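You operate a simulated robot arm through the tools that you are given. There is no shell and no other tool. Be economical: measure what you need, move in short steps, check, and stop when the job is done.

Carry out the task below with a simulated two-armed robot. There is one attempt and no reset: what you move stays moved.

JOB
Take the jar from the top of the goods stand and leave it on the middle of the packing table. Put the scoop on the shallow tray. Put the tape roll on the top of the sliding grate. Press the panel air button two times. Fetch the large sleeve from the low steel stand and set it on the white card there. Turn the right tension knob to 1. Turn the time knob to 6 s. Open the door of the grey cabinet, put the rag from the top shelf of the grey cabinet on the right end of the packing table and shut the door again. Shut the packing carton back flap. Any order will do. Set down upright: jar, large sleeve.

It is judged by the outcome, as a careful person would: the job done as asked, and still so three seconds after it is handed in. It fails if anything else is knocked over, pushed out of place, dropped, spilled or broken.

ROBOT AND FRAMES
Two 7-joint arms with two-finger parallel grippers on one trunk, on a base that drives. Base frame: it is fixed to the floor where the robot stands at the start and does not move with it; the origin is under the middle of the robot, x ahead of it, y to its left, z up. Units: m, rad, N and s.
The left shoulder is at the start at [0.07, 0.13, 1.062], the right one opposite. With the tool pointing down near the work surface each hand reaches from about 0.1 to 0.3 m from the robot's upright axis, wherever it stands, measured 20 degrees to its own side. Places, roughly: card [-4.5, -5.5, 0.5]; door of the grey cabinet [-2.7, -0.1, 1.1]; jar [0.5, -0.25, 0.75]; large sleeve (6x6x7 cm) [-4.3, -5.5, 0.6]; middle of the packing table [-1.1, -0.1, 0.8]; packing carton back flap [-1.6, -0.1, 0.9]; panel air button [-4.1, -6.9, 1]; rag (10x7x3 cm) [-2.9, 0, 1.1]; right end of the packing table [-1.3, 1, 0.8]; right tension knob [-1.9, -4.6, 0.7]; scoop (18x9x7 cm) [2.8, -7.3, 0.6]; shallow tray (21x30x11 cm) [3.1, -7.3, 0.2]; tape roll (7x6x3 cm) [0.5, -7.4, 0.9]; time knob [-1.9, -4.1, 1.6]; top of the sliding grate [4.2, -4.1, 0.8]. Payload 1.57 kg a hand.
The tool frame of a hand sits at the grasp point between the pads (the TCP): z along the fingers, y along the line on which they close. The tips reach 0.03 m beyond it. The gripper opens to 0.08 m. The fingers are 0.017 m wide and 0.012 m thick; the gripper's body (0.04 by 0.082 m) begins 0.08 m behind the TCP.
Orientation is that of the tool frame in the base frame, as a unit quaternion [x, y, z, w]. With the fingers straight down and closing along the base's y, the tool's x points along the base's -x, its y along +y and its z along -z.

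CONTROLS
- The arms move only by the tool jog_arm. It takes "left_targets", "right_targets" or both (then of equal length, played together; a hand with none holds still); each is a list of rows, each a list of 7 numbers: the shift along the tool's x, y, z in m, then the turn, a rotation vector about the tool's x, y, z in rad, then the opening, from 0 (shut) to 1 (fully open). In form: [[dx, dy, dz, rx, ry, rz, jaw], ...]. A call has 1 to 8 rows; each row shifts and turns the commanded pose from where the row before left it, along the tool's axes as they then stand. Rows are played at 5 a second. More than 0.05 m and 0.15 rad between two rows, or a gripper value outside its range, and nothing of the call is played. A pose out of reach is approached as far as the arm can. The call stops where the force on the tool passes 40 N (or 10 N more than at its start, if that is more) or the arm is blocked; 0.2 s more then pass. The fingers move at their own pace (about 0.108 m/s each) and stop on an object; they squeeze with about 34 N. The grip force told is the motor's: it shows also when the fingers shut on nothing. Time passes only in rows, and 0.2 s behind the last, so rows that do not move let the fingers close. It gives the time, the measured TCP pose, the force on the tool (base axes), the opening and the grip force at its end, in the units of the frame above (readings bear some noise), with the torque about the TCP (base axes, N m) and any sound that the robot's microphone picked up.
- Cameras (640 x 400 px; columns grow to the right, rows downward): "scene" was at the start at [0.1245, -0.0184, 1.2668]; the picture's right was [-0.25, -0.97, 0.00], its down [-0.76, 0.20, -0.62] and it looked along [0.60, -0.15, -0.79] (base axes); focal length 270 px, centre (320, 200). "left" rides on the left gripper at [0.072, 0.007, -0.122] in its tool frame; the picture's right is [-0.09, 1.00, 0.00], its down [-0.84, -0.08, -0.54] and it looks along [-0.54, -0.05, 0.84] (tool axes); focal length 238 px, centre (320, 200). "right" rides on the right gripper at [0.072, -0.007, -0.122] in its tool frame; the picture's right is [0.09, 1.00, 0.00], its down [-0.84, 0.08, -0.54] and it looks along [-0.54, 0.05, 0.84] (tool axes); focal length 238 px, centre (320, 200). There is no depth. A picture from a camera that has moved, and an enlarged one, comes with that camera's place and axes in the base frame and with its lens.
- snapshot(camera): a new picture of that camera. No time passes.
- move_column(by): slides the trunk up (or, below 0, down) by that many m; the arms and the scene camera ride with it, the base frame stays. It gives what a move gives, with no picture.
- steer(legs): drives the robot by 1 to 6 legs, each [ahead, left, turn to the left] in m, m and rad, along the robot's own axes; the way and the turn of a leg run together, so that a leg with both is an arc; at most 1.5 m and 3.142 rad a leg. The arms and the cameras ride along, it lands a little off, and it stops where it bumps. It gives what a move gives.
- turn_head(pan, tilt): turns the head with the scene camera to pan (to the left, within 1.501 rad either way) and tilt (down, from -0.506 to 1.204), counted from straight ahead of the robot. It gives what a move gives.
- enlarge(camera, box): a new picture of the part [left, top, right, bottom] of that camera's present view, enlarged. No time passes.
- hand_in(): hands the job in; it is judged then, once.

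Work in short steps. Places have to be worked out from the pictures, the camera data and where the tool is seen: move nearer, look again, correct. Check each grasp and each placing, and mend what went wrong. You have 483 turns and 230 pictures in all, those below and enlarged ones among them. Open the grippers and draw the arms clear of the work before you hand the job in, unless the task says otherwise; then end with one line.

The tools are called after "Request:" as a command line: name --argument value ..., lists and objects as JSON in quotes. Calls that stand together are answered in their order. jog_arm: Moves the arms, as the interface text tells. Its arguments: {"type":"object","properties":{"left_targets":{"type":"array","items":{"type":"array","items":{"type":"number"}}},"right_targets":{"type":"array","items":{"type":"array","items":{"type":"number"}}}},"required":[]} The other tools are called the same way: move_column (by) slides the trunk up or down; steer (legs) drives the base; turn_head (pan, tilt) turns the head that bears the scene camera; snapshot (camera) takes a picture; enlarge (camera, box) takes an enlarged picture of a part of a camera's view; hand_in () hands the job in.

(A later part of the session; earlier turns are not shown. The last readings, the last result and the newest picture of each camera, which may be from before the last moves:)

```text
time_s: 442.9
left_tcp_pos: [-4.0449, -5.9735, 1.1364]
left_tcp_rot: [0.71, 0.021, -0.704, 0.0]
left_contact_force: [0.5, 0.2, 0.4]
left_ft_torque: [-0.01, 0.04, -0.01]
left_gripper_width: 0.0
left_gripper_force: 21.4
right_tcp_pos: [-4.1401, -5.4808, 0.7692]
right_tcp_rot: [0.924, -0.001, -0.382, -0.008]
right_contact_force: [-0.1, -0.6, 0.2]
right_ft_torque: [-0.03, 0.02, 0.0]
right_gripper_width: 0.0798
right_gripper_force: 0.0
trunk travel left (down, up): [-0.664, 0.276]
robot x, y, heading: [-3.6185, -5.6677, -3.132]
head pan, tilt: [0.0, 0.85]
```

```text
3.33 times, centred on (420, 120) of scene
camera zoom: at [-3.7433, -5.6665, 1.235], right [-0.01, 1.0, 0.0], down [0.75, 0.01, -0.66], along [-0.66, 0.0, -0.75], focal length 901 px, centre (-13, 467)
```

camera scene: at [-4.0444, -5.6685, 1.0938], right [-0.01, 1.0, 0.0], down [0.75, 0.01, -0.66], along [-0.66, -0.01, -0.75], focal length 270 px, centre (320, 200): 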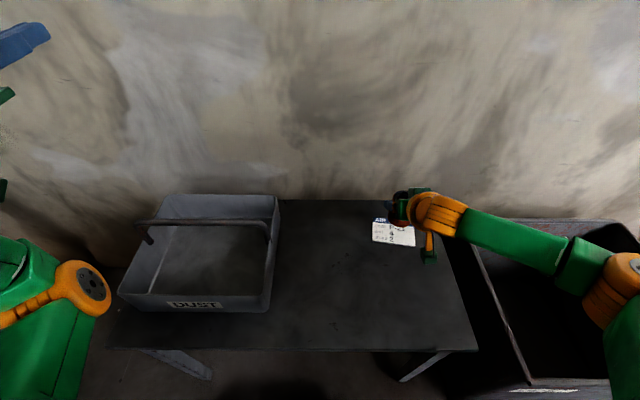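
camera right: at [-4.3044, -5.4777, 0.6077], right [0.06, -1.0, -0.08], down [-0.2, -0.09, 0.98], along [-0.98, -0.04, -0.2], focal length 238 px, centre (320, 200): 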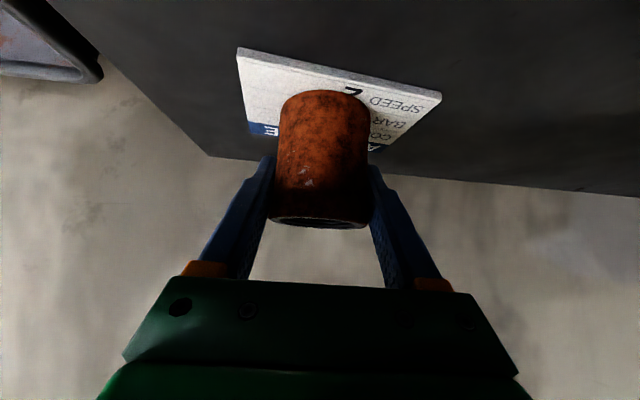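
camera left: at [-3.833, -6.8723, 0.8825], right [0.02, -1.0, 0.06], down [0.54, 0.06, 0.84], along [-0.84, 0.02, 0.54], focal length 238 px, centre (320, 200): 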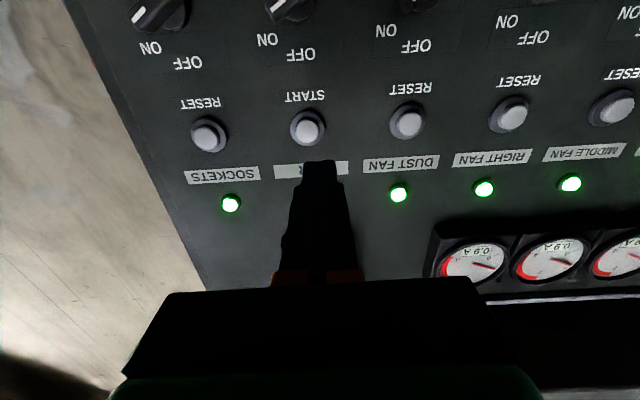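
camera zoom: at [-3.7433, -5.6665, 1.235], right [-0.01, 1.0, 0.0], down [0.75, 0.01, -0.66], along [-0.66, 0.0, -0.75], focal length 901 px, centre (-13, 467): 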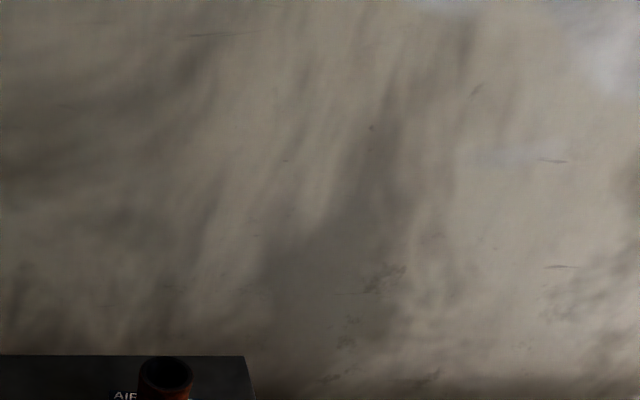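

The sleeve stands on the card. Now I tuck both hands in and raise the trunk, then return the way I came.

Request:
move_column --by 0.27

Request:
jog_arm --left_targets '[[0, -0.03, -0.02, 0, 0, 0, 0], [0, -0.03, -0.02, 0, 0, 0, 0], [0, -0.03, -0.02, 0, 0, 0, 0], [0, 0, -0.02, 0, 0, 0, 0], [0, 0, 0, 0, 0, 0, 0]]' --right_targets '[[0.02, 0.025, -0.02, 0, 0, 0, 1], [0.02, 0.025, -0.02, 0, 0, 0, 1], [0.02, 0.025, -0.02, 0, 0, 0, 1], [0.02, 0.025, -0.02, 0, 0, 0, 1], [0.01, 0, -0.02, 0, 0, 0, 1]]'

Request:
steer --legs '[[0, 0.78, 0.0], [-1.1, 0, -0.01], [-1.1, 0, 0]]'

```text
time_s: 445.7
left_tcp_pos: [-4.0451, -5.9739, 1.4069]
left_tcp_rot: [0.71, 0.02, -0.704, -0.002]
left_contact_force: [-0.2, 0.0, 0.1]
left_ft_torque: [-0.03, -0.01, -0.02]
left_gripper_width: 0.0001
left_gripper_force: 21.4
right_tcp_pos: [-4.1394, -5.4808, 1.0397]
right_tcp_rot: [0.924, 0.0, -0.383, -0.007]
right_contact_force: [0.8, -0.2, -0.6]
right_ft_torque: [-0.01, -0.04, 0.0]
right_gripper_width: 0.0802
right_gripper_force: 0.0
trunk travel left (down, up): [-0.934, 0.006]
robot x, y, heading: [-3.616, -5.6687, -3.14]
head pan, tilt: [0.0, 0.85]
```

```text
time_s: 446.9
left_tcp_pos: [-3.9875, -5.8882, 1.4376]
left_tcp_rot: [0.71, 0.021, -0.704, -0.001]
left_contact_force: [0.4, 0.4, 0.4]
left_ft_torque: [-0.01, 0.0, 0.03]
left_gripper_width: 0.0
left_gripper_force: 21.5
left hand out of reach, approached as far as the arm can: row 3, 4
right_tcp_pos: [-4.0052, -5.5821, 1.0454]
right_tcp_rot: [0.924, -0.001, -0.383, -0.007]
right_contact_force: [-0.6, 0.3, 0.2]
right_ft_torque: [0.0, 0.02, 0.01]
right_gripper_width: 0.08
right_gripper_force: 0.0
trunk travel left (down, up): [-0.934, 0.006]
robot x, y, heading: [-3.6177, -5.6631, -3.137]
head pan, tilt: [0.0, 0.85]
```

```text
time_s: 461.4
left_tcp_pos: [-1.8269, -6.6519, 1.4373]
left_tcp_rot: [0.71, 0.024, -0.704, 0.003]
left_contact_force: [0.1, 0.8, -0.5]
left_ft_torque: [-0.04, -0.01, 0.01]
left_gripper_width: 0.0003
left_gripper_force: 21.5
right_tcp_pos: [-1.8485, -6.3454, 1.0452]
right_tcp_rot: [0.924, 0.005, -0.383, -0.005]
right_contact_force: [-0.3, 1.3, 0.2]
right_ft_torque: [-0.03, 0.0, 0.0]
right_gripper_width: 0.0799
right_gripper_force: 0.1
trunk travel left (down, up): [-0.934, 0.006]
robot x, y, heading: [-1.4551, -6.427, -3.119]
head pan, tilt: [0.0, 0.85]
```

Through again. I strafe back past the post and then back out to open floor, turning to face -y.

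Request:
steer --legs '[[0.02, 0, -0.022], [0, -0.85, 0], [0, -0.9, 0], [-1.4, 0, 0], [-0.5, 0, 1.57]]'

Request:
turn_head --pan 0.15 --tilt 0.2

Request:
snapshot --camera "scene"

```text
time_s: 464.7
left_tcp_pos: [-1.848, -6.141, 1.436]
left_tcp_rot: [0.71, 0.019, -0.704, -0.006]
left_contact_force: [-0.6, -0.1, -0.1]
left_ft_torque: [-0.02, -0.03, 0.06]
left_gripper_width: 0.0001
left_gripper_force: 21.5
right_tcp_pos: [-1.8591, -5.8449, 1.047]
right_tcp_rot: [0.924, 0.005, -0.381, 0.005]
right_contact_force: [-3.8, -27.5, 2.1]
right_ft_torque: [-0.26, 0.1, 0.77]
right_gripper_width: 0.0554
right_gripper_force: 0.0
trunk travel left (down, up): [-0.934, 0.006]
robot x, y, heading: [-1.4714, -5.9151, 3.138]
head pan, tilt: [0.0, 0.85]
stopped in leg 2: the force on the tool passed its limit at 52 N (the readings are from after the stop); the commanded pose is now the measured one
```

```text
time_s: 465.7
left_tcp_pos: [-1.8488, -6.1472, 1.4343]
left_tcp_rot: [0.711, 0.02, -0.703, -0.011]
left_contact_force: [-0.4, -0.6, -0.1]
left_ft_torque: [-0.02, -0.04, 0.01]
left_gripper_width: 0.0001
left_gripper_force: 21.1
right_tcp_pos: [-1.86, -5.8454, 1.0452]
right_tcp_rot: [0.925, 0.003, -0.381, -0.001]
right_contact_force: [-3.8, -25.7, 3.7]
right_ft_torque: [-0.42, 0.24, 0.75]
right_gripper_width: 0.057
right_gripper_force: 0.0
trunk travel left (down, up): [-0.934, 0.006]
robot x, y, heading: [-1.4697, -5.9162, 3.137]
head pan, tilt: [0.15, 0.201]
```

```text
42 pictures are left
camera scene: at [-1.6149, -5.945, 1.5623], right [-0.14, 0.99, 0.01], down [0.2, 0.04, -0.98], along [-0.97, -0.14, -0.2], focal length 270 px, centre (320, 200)
```

scene: 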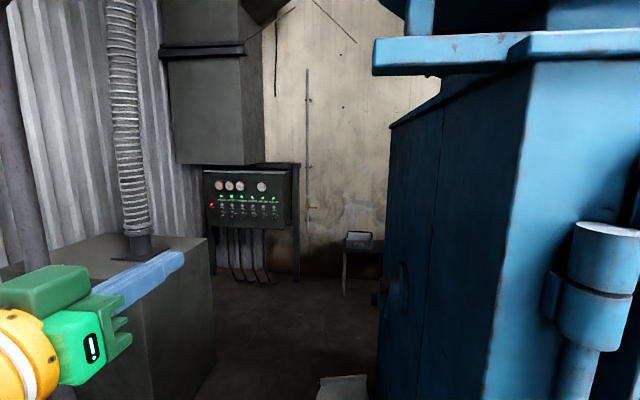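

The right fingers touched the machine's corner. I step off, back up 0.1, and strafe again.

Request:
steer --legs '[[0, 0.08, 0], [-0.11, 0, 0], [0, -0.6, 0], [0, -0.75, 0]]'

```text
time_s: 474.3
left_tcp_pos: [-1.7338, -4.8426, 1.4366]
left_tcp_rot: [0.71, 0.021, -0.704, -0.002]
left_contact_force: [0.6, 0.2, -0.3]
left_ft_torque: [-0.04, -0.04, -0.02]
left_gripper_width: 0.0
left_gripper_force: 21.3
right_tcp_pos: [-1.749, -4.5457, 1.0446]
right_tcp_rot: [0.925, 0.005, -0.381, 0.004]
right_contact_force: [0.3, 1.0, 0.5]
right_ft_torque: [0.0, 0.0, -0.04]
right_gripper_width: 0.08
right_gripper_force: 0.0
trunk travel left (down, up): [-0.934, 0.006]
robot x, y, heading: [-1.3575, -4.6201, -3.14]
head pan, tilt: [0.15, 0.201]
```

Clear. I back out to open floor and turn to face -y.

Request:
steer --legs '[[-1.4, 0, 0], [-0.5, 0, 0], [0, 0, 1.57]]'

Request:
turn_head --pan 0.2 --tilt 0.25

Request:
snapshot --camera "scene"

```text
time_s: 487.6
left_tcp_pos: [0.7382, -5.0107, 1.4379]
left_tcp_rot: [0.492, 0.512, -0.502, 0.493]
left_contact_force: [-0.5, 0.2, 0.2]
left_ft_torque: [0.0, 0.01, 0.0]
left_gripper_width: 0.0
left_gripper_force: 21.1
right_tcp_pos: [0.439, -5.0218, 1.0462]
right_tcp_rot: [0.655, 0.652, -0.268, 0.271]
right_contact_force: [0.3, 0.1, 0.9]
right_ft_torque: [-0.01, 0.01, 0.02]
right_gripper_width: 0.08
right_gripper_force: 0.0
trunk travel left (down, up): [-0.934, 0.006]
robot x, y, heading: [0.5233, -4.6337, -1.584]
head pan, tilt: [0.15, 0.201]
```

```text
time_s: 488.2
left_tcp_pos: [0.7388, -5.0113, 1.4369]
left_tcp_rot: [0.492, 0.512, -0.503, 0.492]
left_contact_force: [0.0, 0.0, -0.7]
left_ft_torque: [0.0, 0.03, 0.03]
left_gripper_width: 0.0001
left_gripper_force: 21.2
right_tcp_pos: [0.4397, -5.0219, 1.0443]
right_tcp_rot: [0.656, 0.652, -0.268, 0.27]
right_contact_force: [0.2, -0.2, -0.1]
right_ft_torque: [0.02, 0.0, -0.01]
right_gripper_width: 0.08
right_gripper_force: 0.0
trunk travel left (down, up): [-0.934, 0.006]
robot x, y, heading: [0.5196, -4.6337, -1.578]
head pan, tilt: [0.201, 0.25]
```

```text
41 pictures are left
camera scene: at [0.5419, -4.7766, 1.5582], right [-0.98, -0.19, 0.0], down [-0.05, 0.24, -0.97], along [0.18, -0.95, -0.25], focal length 270 px, centre (320, 200)
```

scene: 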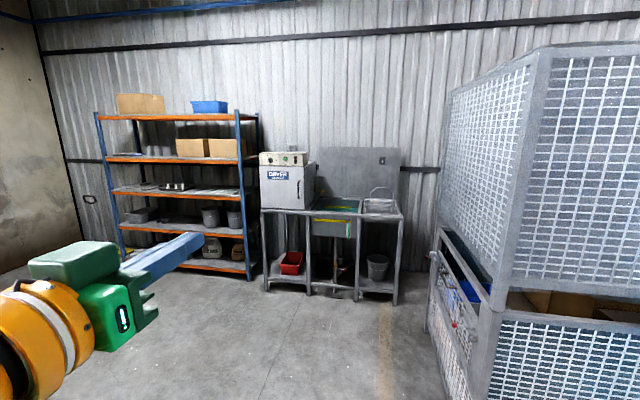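

The tape roll should be on the sink bench at right, and the scoop and tray in the orange shelf at left. I drive toward the bench.

Request:
steer --legs '[[1.45, 0, 0]]'

Request:
turn_head --pan -0.05 --tilt 0.6

Request:
snapshot --camera "scene"

```text
time_s: 495.5
left_tcp_pos: [0.6976, -6.4828, 1.4368]
left_tcp_rot: [-0.497, -0.507, 0.508, -0.487]
left_contact_force: [0.2, -0.3, -0.2]
left_ft_torque: [-0.04, -0.04, 0.01]
left_gripper_width: 0.0001
left_gripper_force: 21.3
right_tcp_pos: [0.3979, -6.4851, 1.0445]
right_tcp_rot: [0.663, 0.645, -0.271, 0.268]
right_contact_force: [0.3, 0.2, 0.8]
right_ft_torque: [0.03, 0.0, 0.01]
right_gripper_width: 0.0799
right_gripper_force: 0.0
trunk travel left (down, up): [-0.934, 0.006]
robot x, y, heading: [0.4891, -6.1044, -1.603]
head pan, tilt: [0.201, 0.25]
```

```text
time_s: 496.3
left_tcp_pos: [0.696, -6.4824, 1.4368]
left_tcp_rot: [0.497, 0.508, -0.508, 0.487]
left_contact_force: [0.5, -0.4, 0.4]
left_ft_torque: [0.03, 0.0, 0.02]
left_gripper_width: 0.0
left_gripper_force: 20.8
right_tcp_pos: [0.3976, -6.4862, 1.0439]
right_tcp_rot: [0.663, 0.644, -0.272, 0.268]
right_contact_force: [-0.3, -0.2, -0.9]
right_ft_torque: [-0.01, 0.0, 0.0]
right_gripper_width: 0.0801
right_gripper_force: 0.0
trunk travel left (down, up): [-0.934, 0.006]
robot x, y, heading: [0.4879, -6.103, -1.607]
head pan, tilt: [-0.051, 0.6]
```

```text
40 pictures are left
camera scene: at [0.4833, -6.2393, 1.526], right [-1.0, 0.08, 0.0], down [0.05, 0.56, -0.83], along [-0.07, -0.82, -0.56], focal length 270 px, centre (320, 200)
```

scene: 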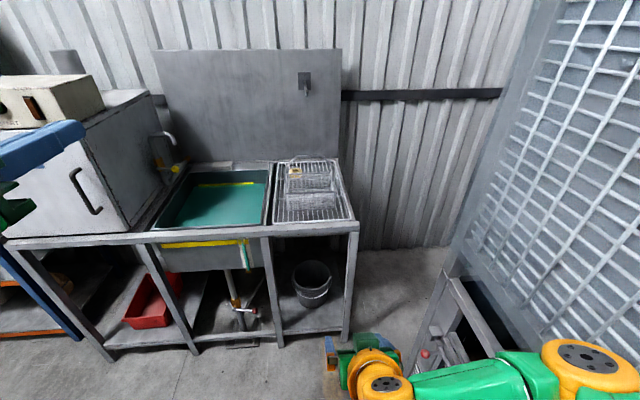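

Something yellow-brown sits in the wire basket at (294, 170). I zoom in.

Request:
enlarge --camera "scene" --box '[255, 140, 365, 230]'

```text
4.44 times, centred on (310, 185) of scene
camera zoom: at [0.4833, -6.2393, 1.526], right [-1.0, 0.08, 0.0], down [0.05, 0.56, -0.83], along [-0.07, -0.82, -0.56], focal length 1202 px, centre (364, 267)
```

zoom: 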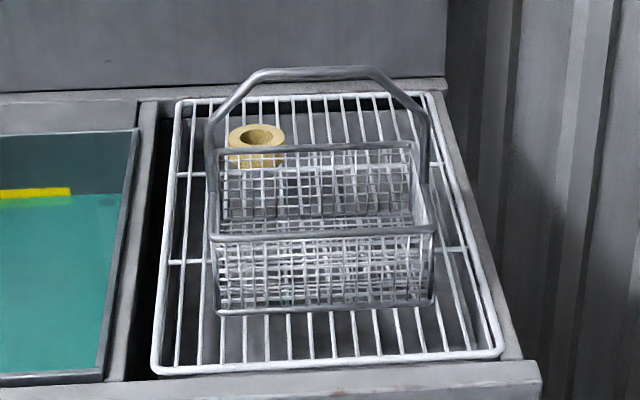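

The tape roll is behind the wire basket, at about (0.504, -7.39, 0.90), so I need a steep approach with a long reach. I'll turn the robot left 60° so its right shoulder is nearer the bench; first I raise the right hand and turn in place.

Request:
jog_arm --right_targets '[[-0.03, 0, -0.03, 0, 0, 0, 1], [-0.03, 0, -0.03, 0, 0, 0, 1], [-0.03, 0, -0.03, 0, 0, 0, 1], [-0.03, 0, -0.03, 0, 0, 0, 1], [-0.03, 0, -0.03, 0, 0, 0, 1], [-0.03, 0, -0.03, 0, 0, 0, 1]]'

Request:
steer --legs '[[0, 0, 1.083], [0.27, -0.48, 0]]'

Request:
jog_arm --right_targets '[[0, 0, 0, 0.1, 0, 0.1, 1], [0, 0, 0, 0.1, 0, 0.1, 1], [0, 0, 0, 0.1, 0, 0.1, 1], [0, 0, 0, 0.1, 0, 0.1, 1], [0, 0, 0, 0.1, 0, 0.1, 1], [0, 0, 0, 0.1, 0, 0.1, 1], [0, 0, 0, 0.1, 0, 0.1, 1]]'

```text
time_s: 497.7
left_tcp_pos: [0.697, -6.4813, 1.4376]
left_tcp_rot: [-0.498, -0.506, 0.509, -0.487]
left_contact_force: [0.0, 0.5, 0.7]
left_ft_torque: [-0.03, 0.01, 0.02]
left_gripper_width: 0.0
left_gripper_force: 20.9
right_tcp_pos: [0.3965, -6.4855, 1.3017]
right_tcp_rot: [0.662, 0.645, -0.271, 0.268]
right_contact_force: [-0.5, -0.3, -0.8]
right_ft_torque: [-0.02, -0.01, -0.02]
right_gripper_width: 0.08
right_gripper_force: 0.0
trunk travel left (down, up): [-0.934, 0.006]
robot x, y, heading: [0.4944, -6.0999, -1.602]
head pan, tilt: [-0.051, 0.6]
```

```text
time_s: 503.7
left_tcp_pos: [0.9214, -6.643, 1.4386]
left_tcp_rot: [0.16, 0.692, -0.18, 0.681]
left_contact_force: [-0.1, -1.0, 0.6]
left_ft_torque: [0.0, -0.02, -0.01]
left_gripper_width: 0.0001
left_gripper_force: 20.7
right_tcp_pos: [0.7872, -6.9116, 1.3019]
right_tcp_rot: [0.228, 0.896, -0.092, 0.37]
right_contact_force: [-0.1, 0.5, -0.2]
right_ft_torque: [-0.04, 0.02, -0.03]
right_gripper_width: 0.0799
right_gripper_force: 0.0
trunk travel left (down, up): [-0.934, 0.006]
robot x, y, heading: [0.4871, -6.6545, -0.507]
head pan, tilt: [-0.051, 0.6]
```

```text
time_s: 505.3
left_tcp_pos: [0.9217, -6.645, 1.4364]
left_tcp_rot: [0.161, 0.692, -0.18, 0.68]
left_contact_force: [-0.1, -0.1, -0.8]
left_ft_torque: [-0.02, 0.0, -0.06]
left_gripper_width: 0.0
left_gripper_force: 21.4
right_tcp_pos: [0.7878, -6.9139, 1.3]
right_tcp_rot: [0.628, 0.68, -0.257, 0.278]
right_contact_force: [-0.2, 1.1, -0.8]
right_ft_torque: [0.01, 0.03, 0.02]
right_gripper_width: 0.0801
right_gripper_force: 0.0
trunk travel left (down, up): [-0.934, 0.006]
robot x, y, heading: [0.4891, -6.6563, -0.511]
head pan, tilt: [-0.051, 0.6]
```

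I fix the remaining yaw, steepen the pitch to 65°, lower the trunk a bit and move over toward the tape roll at a safe height.

Request:
jog_arm --right_targets '[[0, 0, 0, 0.057, 0, 0.056, 1], [0, 0, 0, 0, 0.117, 0, 1], [0, 0, 0, 0, 0.117, 0, 1], [0, 0, 0, 0, 0.117, 0, 1]]'

Request:
move_column --by -0.1

Request:
jog_arm --right_targets '[[-0.036, -0.0237, 0.0168, 0, 0, 0, 1], [-0.036, -0.0237, 0.0168, 0, 0, 0, 1], [-0.036, -0.0237, 0.0168, 0, 0, 0, 1], [-0.036, -0.0237, 0.0168, 0, 0, 0, 1], [-0.036, -0.0237, 0.0168, 0, 0, 0, 1], [-0.036, -0.0237, 0.0168, 0, 0, 0, 1]]'

Request:
snapshot --camera "right"

```text
time_s: 506.3
left_tcp_pos: [0.9208, -6.6466, 1.4365]
left_tcp_rot: [0.162, 0.692, -0.18, 0.68]
left_contact_force: [-0.1, 0.1, 0.8]
left_ft_torque: [0.04, -0.01, -0.01]
left_gripper_width: 0.0
left_gripper_force: 21.4
right_tcp_pos: [0.787, -6.9135, 1.3001]
right_tcp_rot: [0.69, 0.692, -0.15, 0.148]
right_contact_force: [0.3, -0.6, 0.2]
right_ft_torque: [0.03, -0.01, 0.02]
right_gripper_width: 0.08
right_gripper_force: 0.0
trunk travel left (down, up): [-0.934, 0.006]
robot x, y, heading: [0.4897, -6.6515, -0.509]
head pan, tilt: [-0.051, 0.6]
```

```text
time_s: 507.6
left_tcp_pos: [0.9214, -6.6447, 1.3384]
left_tcp_rot: [0.162, 0.692, -0.181, 0.68]
left_contact_force: [0.5, 0.2, 0.0]
left_ft_torque: [-0.02, -0.01, 0.04]
left_gripper_width: 0.0
left_gripper_force: 21.0
right_tcp_pos: [0.7874, -6.9137, 1.2012]
right_tcp_rot: [0.69, 0.692, -0.151, 0.149]
right_contact_force: [-0.4, 0.0, -0.1]
right_ft_torque: [-0.05, 0.03, -0.01]
right_gripper_width: 0.0801
right_gripper_force: 0.1
trunk travel left (down, up): [-0.834, 0.106]
robot x, y, heading: [0.4852, -6.6564, -0.51]
head pan, tilt: [-0.051, 0.6]
```

```text
time_s: 509.0
left_tcp_pos: [0.9199, -6.6475, 1.3372]
left_tcp_rot: [0.162, 0.691, -0.18, 0.681]
left_contact_force: [-0.3, -0.4, 0.8]
left_ft_torque: [-0.01, -0.02, 0.02]
left_gripper_width: 0.0
left_gripper_force: 20.9
right_tcp_pos: [0.6433, -7.1507, 1.1974]
right_tcp_rot: [0.69, 0.692, -0.151, 0.15]
right_contact_force: [-0.3, -1.5, 0.3]
right_ft_torque: [0.02, 0.01, 0.0]
right_gripper_width: 0.08
right_gripper_force: 0.0
trunk travel left (down, up): [-0.834, 0.106]
robot x, y, heading: [0.489, -6.6555, -0.507]
head pan, tilt: [-0.051, 0.6]
```

```text
38 pictures are left
camera right: at [0.6345, -7.0351, 1.2795], right [1.0, 0.09, -0.04], down [0.08, -0.54, 0.84], along [0.05, -0.84, -0.54], focal length 238 px, centre (320, 200)
```

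right: 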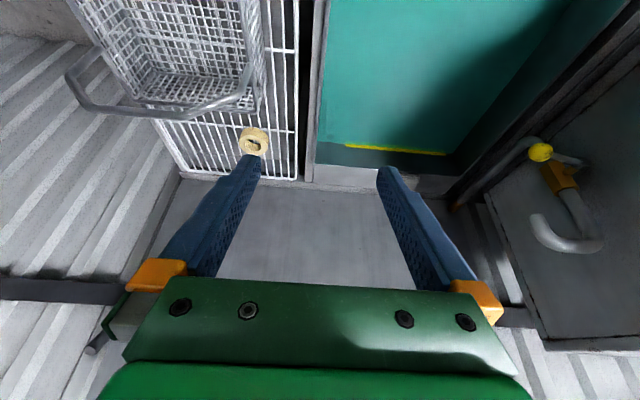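

The tape roll shows at about (0.508, -7.398). I continue over to it at this height.

Request:
jog_arm --right_targets '[[-0.0373, -0.0225, 0.0174, 0, 0, 0, 1], [-0.0373, -0.0225, 0.0174, 0, 0, 0, 1], [-0.0373, -0.0225, 0.0174, 0, 0, 0, 1], [-0.0373, -0.0225, 0.0174, 0, 0, 0, 1], [-0.0373, -0.0225, 0.0174, 0, 0, 0, 1], [-0.0373, -0.0225, 0.0174, 0, 0, 0, 1]]'

Request:
move_column --by -0.1

Request:
snapshot --camera "right"

```text
time_s: 510.4
left_tcp_pos: [0.9203, -6.644, 1.3362]
left_tcp_rot: [0.161, 0.692, -0.181, 0.68]
left_contact_force: [0.6, 0.1, 0.1]
left_ft_torque: [-0.02, -0.01, 0.02]
left_gripper_width: 0.0
left_gripper_force: 21.4
right_tcp_pos: [0.5153, -7.3124, 1.1877]
right_tcp_rot: [0.689, 0.693, -0.151, 0.151]
right_contact_force: [0.1, 0.5, 0.2]
right_ft_torque: [0.0, -0.04, 0.0]
right_gripper_width: 0.0797
right_gripper_force: 0.1
right hand out of reach, approached as far as the arm can: row 4, 5, 6
trunk travel left (down, up): [-0.834, 0.106]
robot x, y, heading: [0.4879, -6.6547, -0.507]
head pan, tilt: [-0.051, 0.6]
```

```text
time_s: 511.7
left_tcp_pos: [0.9209, -6.6453, 1.2375]
left_tcp_rot: [0.161, 0.692, -0.18, 0.681]
left_contact_force: [-0.1, 0.0, 0.6]
left_ft_torque: [0.02, 0.0, 0.0]
left_gripper_width: 0.0003
left_gripper_force: 21.6
right_tcp_pos: [0.516, -7.3126, 1.0889]
right_tcp_rot: [0.689, 0.693, -0.15, 0.15]
right_contact_force: [0.3, -0.1, 0.2]
right_ft_torque: [0.0, 0.04, -0.01]
right_gripper_width: 0.0799
right_gripper_force: 0.0
trunk travel left (down, up): [-0.734, 0.206]
robot x, y, heading: [0.4909, -6.659, -0.509]
head pan, tilt: [-0.051, 0.6]
```

```text
37 pictures are left
camera right: at [0.5068, -7.1948, 1.1699], right [1.0, 0.09, -0.04], down [0.08, -0.54, 0.84], along [0.05, -0.84, -0.54], focal length 238 px, centre (320, 200)
```

right: 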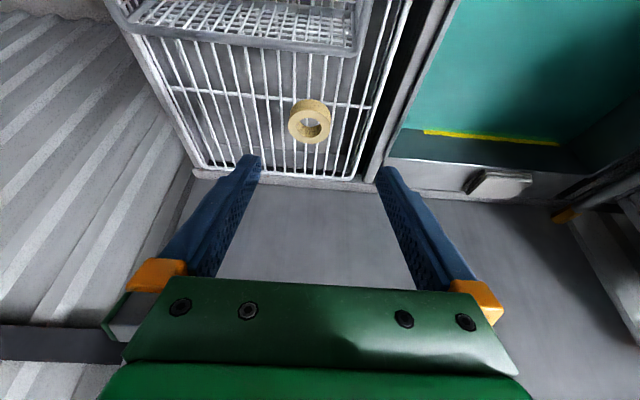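

I need to be nearer: I drive 9 cm toward the bench, keeping the hand at this height.

Request:
steer --legs '[[0.044, -0.08, 0]]'

Request:
jog_arm --right_targets '[[0.012, -0.005, 0.027, 0, 0, 0, 1], [0.012, -0.005, 0.027, 0, 0, 0, 1], [0.012, 0, 0.027, 0, 0, 0, 1]]'

Request:
snapshot --camera "right"

```text
time_s: 512.8
left_tcp_pos: [0.921, -6.7331, 1.2362]
left_tcp_rot: [0.16, 0.691, -0.181, 0.681]
left_contact_force: [0.0, -0.7, 0.4]
left_ft_torque: [-0.01, -0.01, -0.01]
left_gripper_width: 0.0
left_gripper_force: 21.5
right_tcp_pos: [0.5156, -7.4012, 1.0908]
right_tcp_rot: [0.69, 0.691, -0.151, 0.151]
right_contact_force: [0.0, -0.4, 0.1]
right_ft_torque: [-0.03, 0.0, 0.05]
right_gripper_width: 0.0798
right_gripper_force: 0.1
trunk travel left (down, up): [-0.734, 0.206]
robot x, y, heading: [0.4874, -6.7482, -0.507]
head pan, tilt: [-0.051, 0.6]
```

```text
time_s: 513.6
left_tcp_pos: [0.9204, -6.7369, 1.2379]
left_tcp_rot: [0.163, 0.691, -0.181, 0.68]
left_contact_force: [-0.1, -0.2, -0.1]
left_ft_torque: [0.0, -0.02, 0.01]
left_gripper_width: 0.0003
left_gripper_force: 21.2
right_tcp_pos: [0.5052, -7.4048, 0.9986]
right_tcp_rot: [0.69, 0.692, -0.15, 0.149]
right_contact_force: [-0.3, 0.2, 0.2]
right_ft_torque: [-0.01, 0.02, 0.0]
right_gripper_width: 0.08
right_gripper_force: 0.1
trunk travel left (down, up): [-0.734, 0.206]
robot x, y, heading: [0.4851, -6.7456, -0.507]
head pan, tilt: [-0.051, 0.6]
```

```text
36 pictures are left
camera right: at [0.497, -7.2874, 1.0792], right [1.0, 0.09, -0.04], down [0.08, -0.54, 0.84], along [0.05, -0.84, -0.54], focal length 238 px, centre (320, 200)
```

right: 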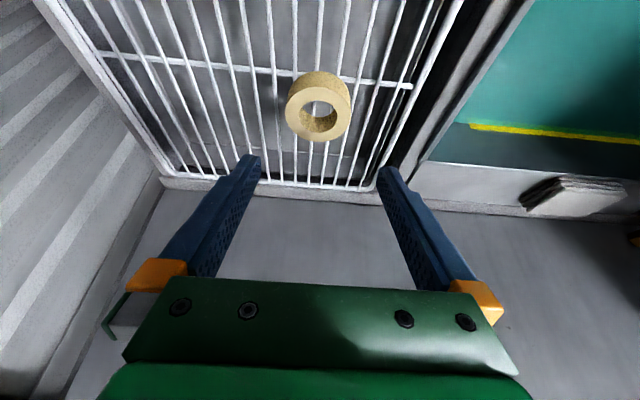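

The ring's top is at about z 0.885, centre (0.501, -7.44). I descend most of the way and look once more.

Request:
jog_arm --right_targets '[[0.004, -0.002, 0.033, 0, 0, 0, 1], [0.005, -0.002, 0.033, 0, 0, 0, 1]]'

Request:
snapshot --camera "right"

```text
time_s: 514.2
left_tcp_pos: [0.92, -6.7394, 1.237]
left_tcp_rot: [0.162, 0.692, -0.18, 0.68]
left_contact_force: [0.0, -0.1, -0.6]
left_ft_torque: [0.02, 0.01, -0.03]
left_gripper_width: 0.0001
left_gripper_force: 21.2
right_tcp_pos: [0.5002, -7.4246, 0.9349]
right_tcp_rot: [0.69, 0.692, -0.151, 0.149]
right_contact_force: [0.2, 0.0, -0.3]
right_ft_torque: [0.03, 0.01, 0.0]
right_gripper_width: 0.0799
right_gripper_force: 0.0
trunk travel left (down, up): [-0.734, 0.206]
robot x, y, heading: [0.49, -6.7463, -0.507]
head pan, tilt: [-0.051, 0.6]
```

```text
35 pictures are left
camera right: at [0.4919, -7.307, 1.0165], right [1.0, 0.09, -0.04], down [0.08, -0.54, 0.84], along [0.05, -0.84, -0.54], focal length 238 px, centre (320, 200)
```

right: 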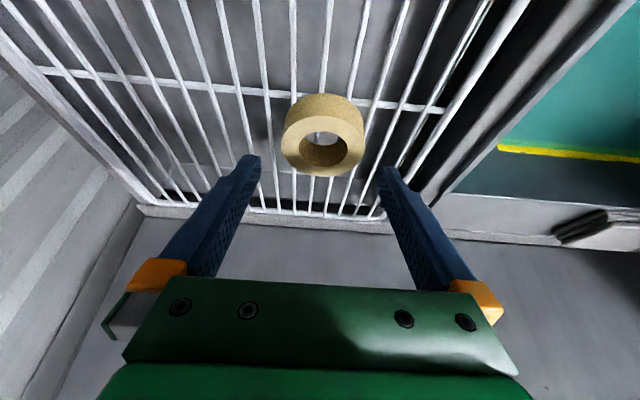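

Consistent: ring top centre (0.4995, -7.443, 0.879). I descend the last 5 cm and close.

Request:
jog_arm --right_targets '[[0.004, 0, 0.027, 0, 0, 0, 1], [0.003, 0, 0.025, 0, 0, 0, 1], [0, 0, 0, 0, 0, 0, 0], [0, 0, 0, 0, 0, 0, 0], [0, 0, 0, 0, 0, 0, 0]]'

Request:
snapshot --camera "right"

```text
time_s: 515.6
left_tcp_pos: [0.9207, -6.7122, 1.2373]
left_tcp_rot: [0.155, 0.689, -0.194, 0.681]
left_contact_force: [0.3, -0.2, -0.4]
left_ft_torque: [-0.02, -0.01, 0.01]
left_gripper_width: 0.0004
left_gripper_force: 21.5
right_tcp_pos: [0.4918, -7.4202, 0.9142]
right_tcp_rot: [0.695, 0.681, -0.16, 0.169]
right_contact_force: [0.6, -0.3, -1.9]
right_ft_torque: [-0.01, 0.01, -0.06]
right_gripper_width: 0.0551
right_gripper_force: 34.1
trunk travel left (down, up): [-0.734, 0.206]
robot x, y, heading: [0.483, -6.7506, -0.52]
head pan, tilt: [-0.051, 0.6]
stopped in row 5 (right hand): the arm was blocked; the commanded pose is now the measured one
```

```text
34 pictures are left
camera right: at [0.484, -7.3004, 0.991], right [1.0, 0.07, -0.02], down [0.05, -0.5, 0.86], along [0.04, -0.86, -0.5], focal length 238 px, centre (320, 200)
```

right: 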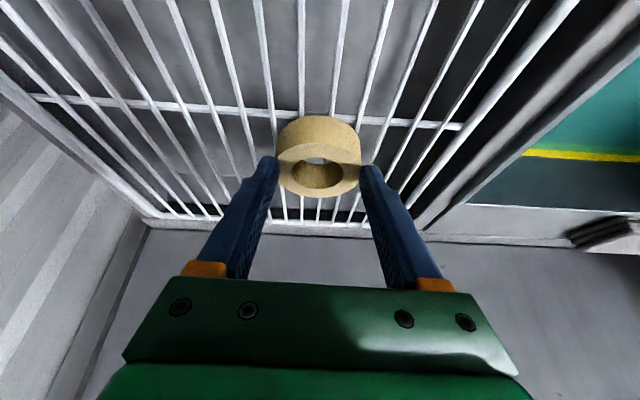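

The arm was blocked slightly early, but the fingers have closed on the ring (55 mm). I lift gently and check.

Request:
move_column --by 0.06

Request:
snapshot --camera "right"

```text
time_s: 516.6
left_tcp_pos: [0.9201, -6.7411, 1.2964]
left_tcp_rot: [0.164, 0.691, -0.183, 0.68]
left_contact_force: [1.2, -0.6, -0.3]
left_ft_torque: [0.0, 0.0, 0.02]
left_gripper_width: 0.0001
left_gripper_force: 21.5
right_tcp_pos: [0.4948, -7.4404, 0.9493]
right_tcp_rot: [0.695, 0.686, -0.15, 0.154]
right_contact_force: [0.3, -0.6, -0.6]
right_ft_torque: [0.06, 0.01, 0.02]
right_gripper_width: 0.055
right_gripper_force: 33.9
trunk travel left (down, up): [-0.794, 0.146]
robot x, y, heading: [0.4846, -6.7502, -0.519]
head pan, tilt: [-0.051, 0.6]
```

```text
33 pictures are left
camera right: at [0.4864, -7.3229, 1.0296], right [1.0, 0.07, -0.03], down [0.07, -0.53, 0.84], along [0.05, -0.84, -0.53], focal length 238 px, centre (320, 200)
```

right: 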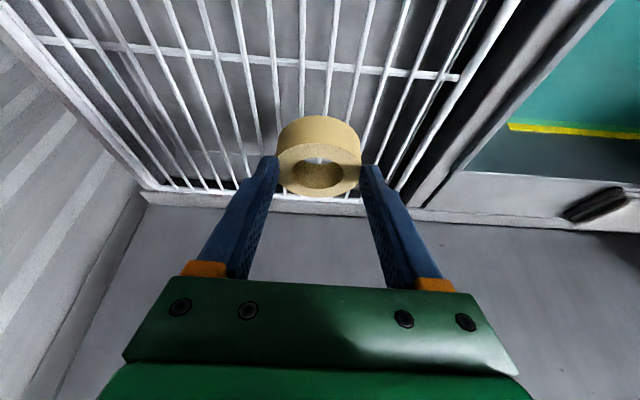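

The tape roll is held. I raise it well above the basket handle and back away, then look at the bench.

Request:
move_column --by 0.14

Request:
jog_arm --right_targets '[[-0.015, 0, -0.035, 0, 0, 0, 0], [-0.015, 0, -0.035, 0, 0, 0, 0], [-0.015, 0, -0.035, 0, 0, 0, 0]]'

Request:
steer --legs '[[-0.25, 0.43, 0], [-0.1, 0.17, 0]]'

Request:
turn_head --pan -1.0 --tilt 0.55

Request:
snapshot --camera "scene"

```text
time_s: 518.3
left_tcp_pos: [0.9193, -6.741, 1.4382]
left_tcp_rot: [0.164, 0.691, -0.183, 0.68]
left_contact_force: [0.8, -0.3, -0.8]
left_ft_torque: [-0.04, 0.02, 0.02]
left_gripper_width: 0.0002
left_gripper_force: 20.9
right_tcp_pos: [0.495, -7.4412, 1.0895]
right_tcp_rot: [0.695, 0.686, -0.151, 0.155]
right_contact_force: [0.1, 0.2, -1.0]
right_ft_torque: [0.05, 0.0, 0.01]
right_gripper_width: 0.0551
right_gripper_force: 34.2
trunk travel left (down, up): [-0.934, 0.006]
robot x, y, heading: [0.4905, -6.7488, -0.517]
head pan, tilt: [-0.051, 0.6]
```

```text
time_s: 519.1
left_tcp_pos: [0.9208, -6.7406, 1.4362]
left_tcp_rot: [0.163, 0.692, -0.182, 0.68]
left_contact_force: [-0.1, -0.4, -0.6]
left_ft_torque: [0.02, 0.0, -0.04]
left_gripper_width: 0.0001
left_gripper_force: 21.7
right_tcp_pos: [0.495, -7.4372, 1.206]
right_tcp_rot: [0.694, 0.687, -0.15, 0.155]
right_contact_force: [0.4, 0.2, 0.1]
right_ft_torque: [0.02, -0.04, 0.0]
right_gripper_width: 0.0548
right_gripper_force: 33.7
trunk travel left (down, up): [-0.934, 0.006]
robot x, y, heading: [0.489, -6.7464, -0.517]
head pan, tilt: [-0.051, 0.6]
```

```text
time_s: 523.2
left_tcp_pos: [0.9174, -6.057, 1.4376]
left_tcp_rot: [0.168, 0.691, -0.184, 0.679]
left_contact_force: [-0.6, -0.3, 0.8]
left_ft_torque: [0.02, -0.01, 0.01]
left_gripper_width: 0.0
left_gripper_force: 21.7
right_tcp_pos: [0.485, -6.7471, 1.2022]
right_tcp_rot: [0.699, 0.683, -0.149, 0.153]
right_contact_force: [0.9, -1.1, -1.6]
right_ft_torque: [0.03, 0.0, 0.02]
right_gripper_width: 0.0547
right_gripper_force: 34.2
trunk travel left (down, up): [-0.934, 0.006]
robot x, y, heading: [0.4844, -6.0527, -0.524]
head pan, tilt: [-0.051, 0.6]
```

```text
time_s: 524.5
left_tcp_pos: [0.9173, -6.0502, 1.437]
left_tcp_rot: [0.168, 0.69, -0.186, 0.679]
left_contact_force: [-0.3, -0.5, -0.6]
left_ft_torque: [0.01, -0.04, 0.01]
left_gripper_width: 0.0001
left_gripper_force: 21.0
right_tcp_pos: [0.4854, -6.7425, 1.2053]
right_tcp_rot: [0.698, 0.683, -0.15, 0.154]
right_contact_force: [0.7, -0.7, -1.0]
right_ft_torque: [0.03, 0.01, 0.02]
right_gripper_width: 0.0548
right_gripper_force: 34.0
trunk travel left (down, up): [-0.934, 0.006]
robot x, y, heading: [0.4847, -6.053, -0.525]
head pan, tilt: [-1.0, 0.55]
```

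```text
32 pictures are left
camera scene: at [0.5338, -6.1669, 1.5304], right [-1.0, -0.05, 0.0], down [-0.02, 0.52, -0.85], along [0.04, -0.85, -0.52], focal length 270 px, centre (320, 200)
```

scene: 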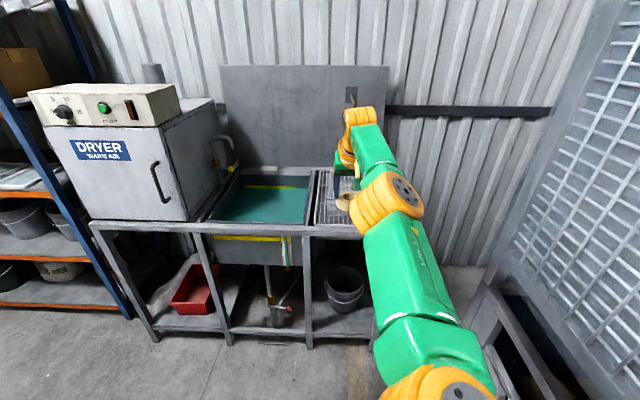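

I bring the tape-holding hand back in front of the robot, then drive toward the grate near (4.2, -4.1).

Request:
jog_arm --right_targets '[[0, 0, 0, -0.06, 0, -0.134, 0], [0, 0, 0, -0.06, 0, -0.134, 0], [0, 0, 0, -0.06, 0, -0.134, 0], [0, 0, 0, -0.06, 0, -0.134, 0], [0, 0, 0, -0.06, 0, -0.134, 0], [0, 0, 0, -0.06, 0, -0.134, 0], [0, 0, 0, -0.06, 0, -0.134, 0]]'

Request:
jog_arm --right_targets '[[0, 0.045, 0, 0, 0, 0, 0], [0, 0.045, 0, 0, 0, 0, 0], [0, 0.045, 0, 0, 0, 0, 0], [0, 0.045, 0, 0, 0, 0, 0], [0, 0.045, 0, 0, 0, 0, 0], [0, 0.045, 0, 0, 0, 0, 0], [0, 0.045, 0, 0, 0, 0, 0], [0, 0.045, 0, 0, 0, 0, 0]]'

Request:
steer --legs '[[0, 0, 0.525], [0.6, 1.0, 0], [1.0, 0.9, 0], [0.7, 0, 0]]'

Request:
turn_head --pan 0.0 --tilt 0.4

Request:
snapshot --camera "scene"

```text
time_s: 526.1
left_tcp_pos: [0.919, -6.0502, 1.4373]
left_tcp_rot: [0.167, 0.691, -0.185, 0.679]
left_contact_force: [0.8, 0.4, -0.4]
left_ft_torque: [0.0, -0.02, -0.03]
left_gripper_width: 0.0
left_gripper_force: 21.4
right_tcp_pos: [0.5213, -6.6795, 1.1856]
right_tcp_rot: [0.461, 0.859, -0.115, 0.192]
right_contact_force: [0.1, 1.0, -0.5]
right_ft_torque: [0.05, 0.04, -0.01]
right_gripper_width: 0.0546
right_gripper_force: 34.4
right hand out of reach, approached as far as the arm can: row 1, 2, 3, 4, 5, 6, 7
trunk travel left (down, up): [-0.934, 0.006]
robot x, y, heading: [0.4834, -6.0513, -0.526]
head pan, tilt: [-1.0, 0.55]
```

```text
time_s: 527.9
left_tcp_pos: [0.921, -6.048, 1.4363]
left_tcp_rot: [0.166, 0.691, -0.186, 0.678]
left_contact_force: [0.1, 0.4, 0.4]
left_ft_torque: [0.02, 0.01, -0.03]
left_gripper_width: 0.0
left_gripper_force: 21.1
right_tcp_pos: [0.8233, -6.478, 1.1781]
right_tcp_rot: [0.462, 0.858, -0.118, 0.192]
right_contact_force: [-0.3, 0.4, -0.2]
right_ft_torque: [-0.02, 0.0, -0.02]
right_gripper_width: 0.0547
right_gripper_force: 33.8
trunk travel left (down, up): [-0.934, 0.006]
robot x, y, heading: [0.4842, -6.0516, -0.526]
head pan, tilt: [-1.0, 0.55]
```

```text
time_s: 545.1
left_tcp_pos: [3.1293, -3.8898, 1.437]
left_tcp_rot: [-0.023, 0.709, 0.001, 0.704]
left_contact_force: [-0.3, 0.1, 0.5]
left_ft_torque: [0.02, 0.02, 0.0]
left_gripper_width: 0.0
left_gripper_force: 21.5
right_tcp_pos: [3.2652, -4.3084, 1.1797]
right_tcp_rot: [0.216, 0.95, -0.06, 0.218]
right_contact_force: [1.3, -0.4, 0.0]
right_ft_torque: [0.01, 0.01, -0.02]
right_gripper_width: 0.0545
right_gripper_force: 33.8
trunk travel left (down, up): [-0.934, 0.006]
robot x, y, heading: [2.7612, -4.1117, 0.008]
head pan, tilt: [-1.0, 0.55]
```

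```text
time_s: 546.3
left_tcp_pos: [3.1312, -3.8889, 1.4376]
left_tcp_rot: [-0.022, 0.71, 0.001, 0.704]
left_contact_force: [0.1, -0.1, -0.1]
left_ft_torque: [0.01, 0.0, 0.05]
left_gripper_width: 0.0
left_gripper_force: 20.4
right_tcp_pos: [3.2674, -4.3074, 1.1794]
right_tcp_rot: [0.217, 0.95, -0.06, 0.218]
right_contact_force: [-1.2, 0.0, -1.0]
right_ft_torque: [0.0, -0.01, 0.0]
right_gripper_width: 0.0548
right_gripper_force: 34.1
trunk travel left (down, up): [-0.934, 0.006]
robot x, y, heading: [2.7612, -4.1166, 0.014]
head pan, tilt: [0.0, 0.4]
```

```text
31 pictures are left
camera scene: at [2.904, -4.1105, 1.5441], right [0.01, -1.0, 0.0], down [-0.39, 0.0, -0.92], along [0.92, 0.01, -0.39], focal length 270 px, centre (320, 200)
```

scene: 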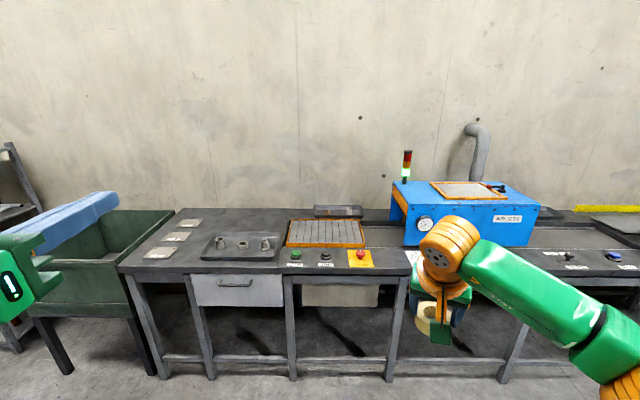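

The sliding grate is the orange-framed one near (4.22, -4.14, 0.79). I drive up to the bench with the tape above it.

Request:
steer --legs '[[0.5, 0.17, -0.01], [0.34, 0, 0]]'

Request:
turn_head --pan -0.2 --tilt 0.85

Request:
snapshot --camera "scene"

Request:
snapshot --camera "right"

```text
time_s: 551.3
left_tcp_pos: [3.9816, -3.7248, 1.4382]
left_tcp_rot: [-0.019, 0.709, -0.004, 0.705]
left_contact_force: [-0.8, 0.0, 0.5]
left_ft_torque: [0.02, 0.02, 0.0]
left_gripper_width: 0.0001
left_gripper_force: 20.9
right_tcp_pos: [4.1119, -4.1447, 1.1818]
right_tcp_rot: [0.224, 0.948, -0.062, 0.217]
right_contact_force: [-0.4, -0.5, -0.2]
right_ft_torque: [0.0, 0.01, 0.03]
right_gripper_width: 0.0544
right_gripper_force: 34.2
trunk travel left (down, up): [-0.934, 0.006]
robot x, y, heading: [3.6095, -3.9449, -0.003]
head pan, tilt: [0.0, 0.4]
```

```text
time_s: 552.2
left_tcp_pos: [3.9847, -3.7243, 1.4376]
left_tcp_rot: [-0.018, 0.71, -0.003, 0.704]
left_contact_force: [-0.3, 0.1, -0.4]
left_ft_torque: [-0.05, 0.0, -0.06]
left_gripper_width: 0.0001
left_gripper_force: 20.7
right_tcp_pos: [4.1166, -4.1443, 1.1796]
right_tcp_rot: [0.224, 0.948, -0.062, 0.216]
right_contact_force: [-0.7, 0.7, -0.4]
right_ft_torque: [0.01, -0.01, -0.01]
right_gripper_width: 0.0546
right_gripper_force: 33.7
trunk travel left (down, up): [-0.934, 0.006]
robot x, y, heading: [3.6088, -3.9427, -0.005]
head pan, tilt: [-0.201, 0.85]
```

```text
30 pictures are left
camera scene: at [3.7395, -3.9575, 1.505], right [-0.2, -0.98, 0.0], down [-0.74, 0.15, -0.66], along [0.65, -0.13, -0.75], focal length 270 px, centre (320, 200)
```

scene: 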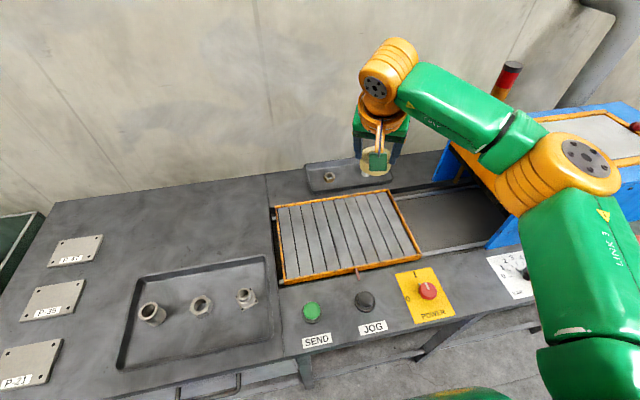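

```text
29 pictures are left
camera right: at [4.0059, -4.0952, 1.2576], right [0.37, 0.93, -0.06], down [0.5, -0.15, 0.85], along [0.78, -0.35, -0.52], focal length 238 px, centre (320, 200)
```

right: 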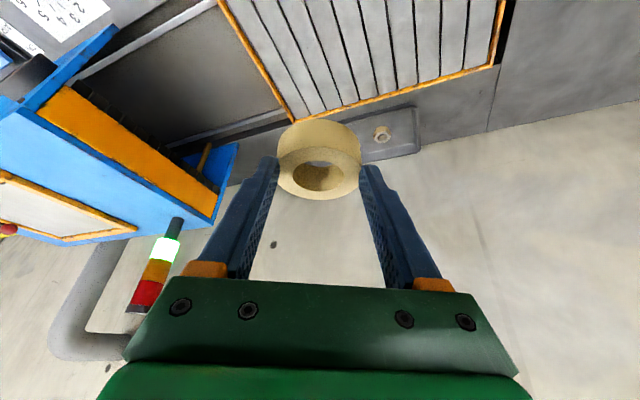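

The grate's centre is (4.197, -4.13). I shift the base left 6 cm (keeping the elbow clear of the blue box), bring the tape over the centre, and lower the trunk most of the way.

Request:
steer --legs '[[0, 0.06, 0]]'

Request:
jog_arm --right_targets '[[-0.029, -0.004, 0.0143, 0, 0, 0, 0], [-0.029, -0.004, 0.0143, 0, 0, 0, 0]]'

Request:
move_column --by -0.25

Request:
snapshot --camera "scene"

```text
time_s: 553.1
left_tcp_pos: [3.9853, -3.6759, 1.4398]
left_tcp_rot: [-0.014, 0.71, 0.001, 0.704]
left_contact_force: [-1.0, -0.5, -0.5]
left_ft_torque: [0.02, 0.01, 0.05]
left_gripper_width: 0.0002
left_gripper_force: 21.5
right_tcp_pos: [4.1155, -4.0942, 1.1757]
right_tcp_rot: [0.225, 0.948, -0.057, 0.215]
right_contact_force: [-0.2, -1.0, -1.5]
right_ft_torque: [0.09, 0.0, 0.06]
right_gripper_width: 0.0546
right_gripper_force: 33.8
trunk travel left (down, up): [-0.934, 0.006]
robot x, y, heading: [3.6102, -3.8819, -0.001]
head pan, tilt: [-0.201, 0.85]
```

```text
time_s: 553.8
left_tcp_pos: [3.9867, -3.6666, 1.437]
left_tcp_rot: [-0.017, 0.711, -0.003, 0.703]
left_contact_force: [1.0, -0.6, 0.7]
left_ft_torque: [0.01, -0.01, 0.01]
left_gripper_width: 0.0
left_gripper_force: 21.0
right_tcp_pos: [4.1697, -4.124, 1.1794]
right_tcp_rot: [0.223, 0.949, -0.062, 0.216]
right_contact_force: [0.5, -0.7, 0.0]
right_ft_torque: [0.06, 0.01, 0.01]
right_gripper_width: 0.0547
right_gripper_force: 33.8
trunk travel left (down, up): [-0.934, 0.006]
robot x, y, heading: [3.6105, -3.8798, -0.004]
head pan, tilt: [-0.201, 0.85]
```

```text
time_s: 556.3
left_tcp_pos: [3.9856, -3.6643, 1.1876]
left_tcp_rot: [-0.017, 0.71, -0.004, 0.704]
left_contact_force: [0.0, -0.3, -0.6]
left_ft_torque: [-0.01, -0.01, -0.01]
left_gripper_width: 0.0
left_gripper_force: 21.3
right_tcp_pos: [4.1697, -4.1195, 0.9291]
right_tcp_rot: [0.224, 0.948, -0.062, 0.216]
right_contact_force: [0.1, -0.7, 0.0]
right_ft_torque: [0.01, 0.01, 0.02]
right_gripper_width: 0.0544
right_gripper_force: 34.2
trunk travel left (down, up): [-0.684, 0.256]
robot x, y, heading: [3.6152, -3.8827, -0.003]
head pan, tilt: [-0.201, 0.85]
```

```text
28 pictures are left
camera scene: at [3.7388, -3.8974, 1.255], right [-0.2, -0.98, 0.0], down [-0.74, 0.15, -0.66], along [0.65, -0.13, -0.75], focal length 270 px, centre (320, 200)
```

scene: 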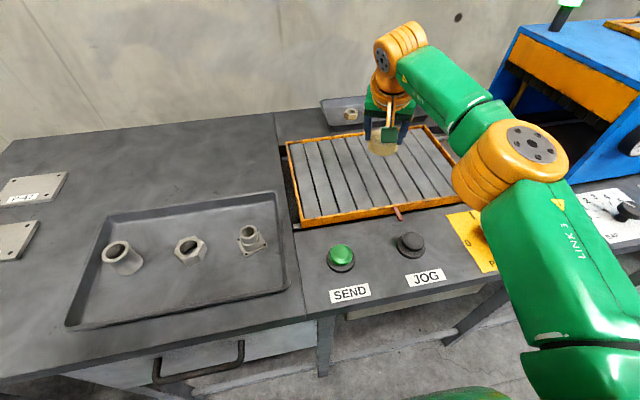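

Over the grate. I lower in small steps until contact.

Request:
move_column --by -0.045

Request:
move_column --by -0.012

Request:
move_column --by -0.01

Request:
snapshot --camera "right"

```text
time_s: 557.2
left_tcp_pos: [3.9846, -3.6645, 1.1417]
left_tcp_rot: [-0.017, 0.71, -0.005, 0.704]
left_contact_force: [0.4, 0.1, -0.1]
left_ft_torque: [0.01, -0.02, 0.03]
left_gripper_width: 0.0
left_gripper_force: 21.5
right_tcp_pos: [4.1692, -4.1207, 0.8846]
right_tcp_rot: [0.224, 0.948, -0.062, 0.217]
right_contact_force: [0.0, 1.0, -0.1]
right_ft_torque: [0.01, 0.04, -0.01]
right_gripper_width: 0.0546
right_gripper_force: 33.8
trunk travel left (down, up): [-0.639, 0.301]
robot x, y, heading: [3.6123, -3.8841, -0.004]
head pan, tilt: [-0.201, 0.85]
```

```text
time_s: 557.8
left_tcp_pos: [3.984, -3.6642, 1.1307]
left_tcp_rot: [-0.017, 0.71, -0.004, 0.704]
left_contact_force: [-1.0, 0.0, -0.2]
left_ft_torque: [-0.01, 0.0, -0.01]
left_gripper_width: 0.0
left_gripper_force: 21.6
right_tcp_pos: [4.1693, -4.121, 0.8721]
right_tcp_rot: [0.223, 0.948, -0.062, 0.217]
right_contact_force: [0.7, -0.1, -1.1]
right_ft_torque: [0.01, 0.04, -0.01]
right_gripper_width: 0.0546
right_gripper_force: 34.3
trunk travel left (down, up): [-0.627, 0.313]
robot x, y, heading: [3.6092, -3.8825, 0.001]
head pan, tilt: [-0.201, 0.85]
```

```text
time_s: 558.4
left_tcp_pos: [3.9825, -3.663, 1.1204]
left_tcp_rot: [-0.017, 0.709, -0.004, 0.704]
left_contact_force: [-1.1, -0.5, -0.6]
left_ft_torque: [-0.01, 0.01, -0.02]
left_gripper_width: 0.0
left_gripper_force: 21.7
right_tcp_pos: [4.1678, -4.1211, 0.8653]
right_tcp_rot: [0.223, 0.948, -0.062, 0.218]
right_contact_force: [0.7, 0.1, 6.1]
right_ft_torque: [0.04, -0.32, -0.02]
right_gripper_width: 0.0544
right_gripper_force: 33.9
trunk travel left (down, up): [-0.617, 0.323]
robot x, y, heading: [3.6105, -3.8828, -0.003]
head pan, tilt: [-0.201, 0.85]
```

```text
27 pictures are left
camera right: at [4.058, -4.071, 0.9425], right [0.38, 0.93, -0.06], down [0.5, -0.15, 0.85], along [0.78, -0.35, -0.52], focal length 238 px, centre (320, 200)
```

right: 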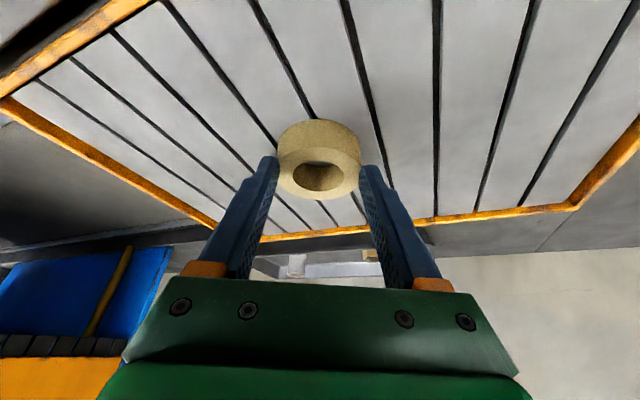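

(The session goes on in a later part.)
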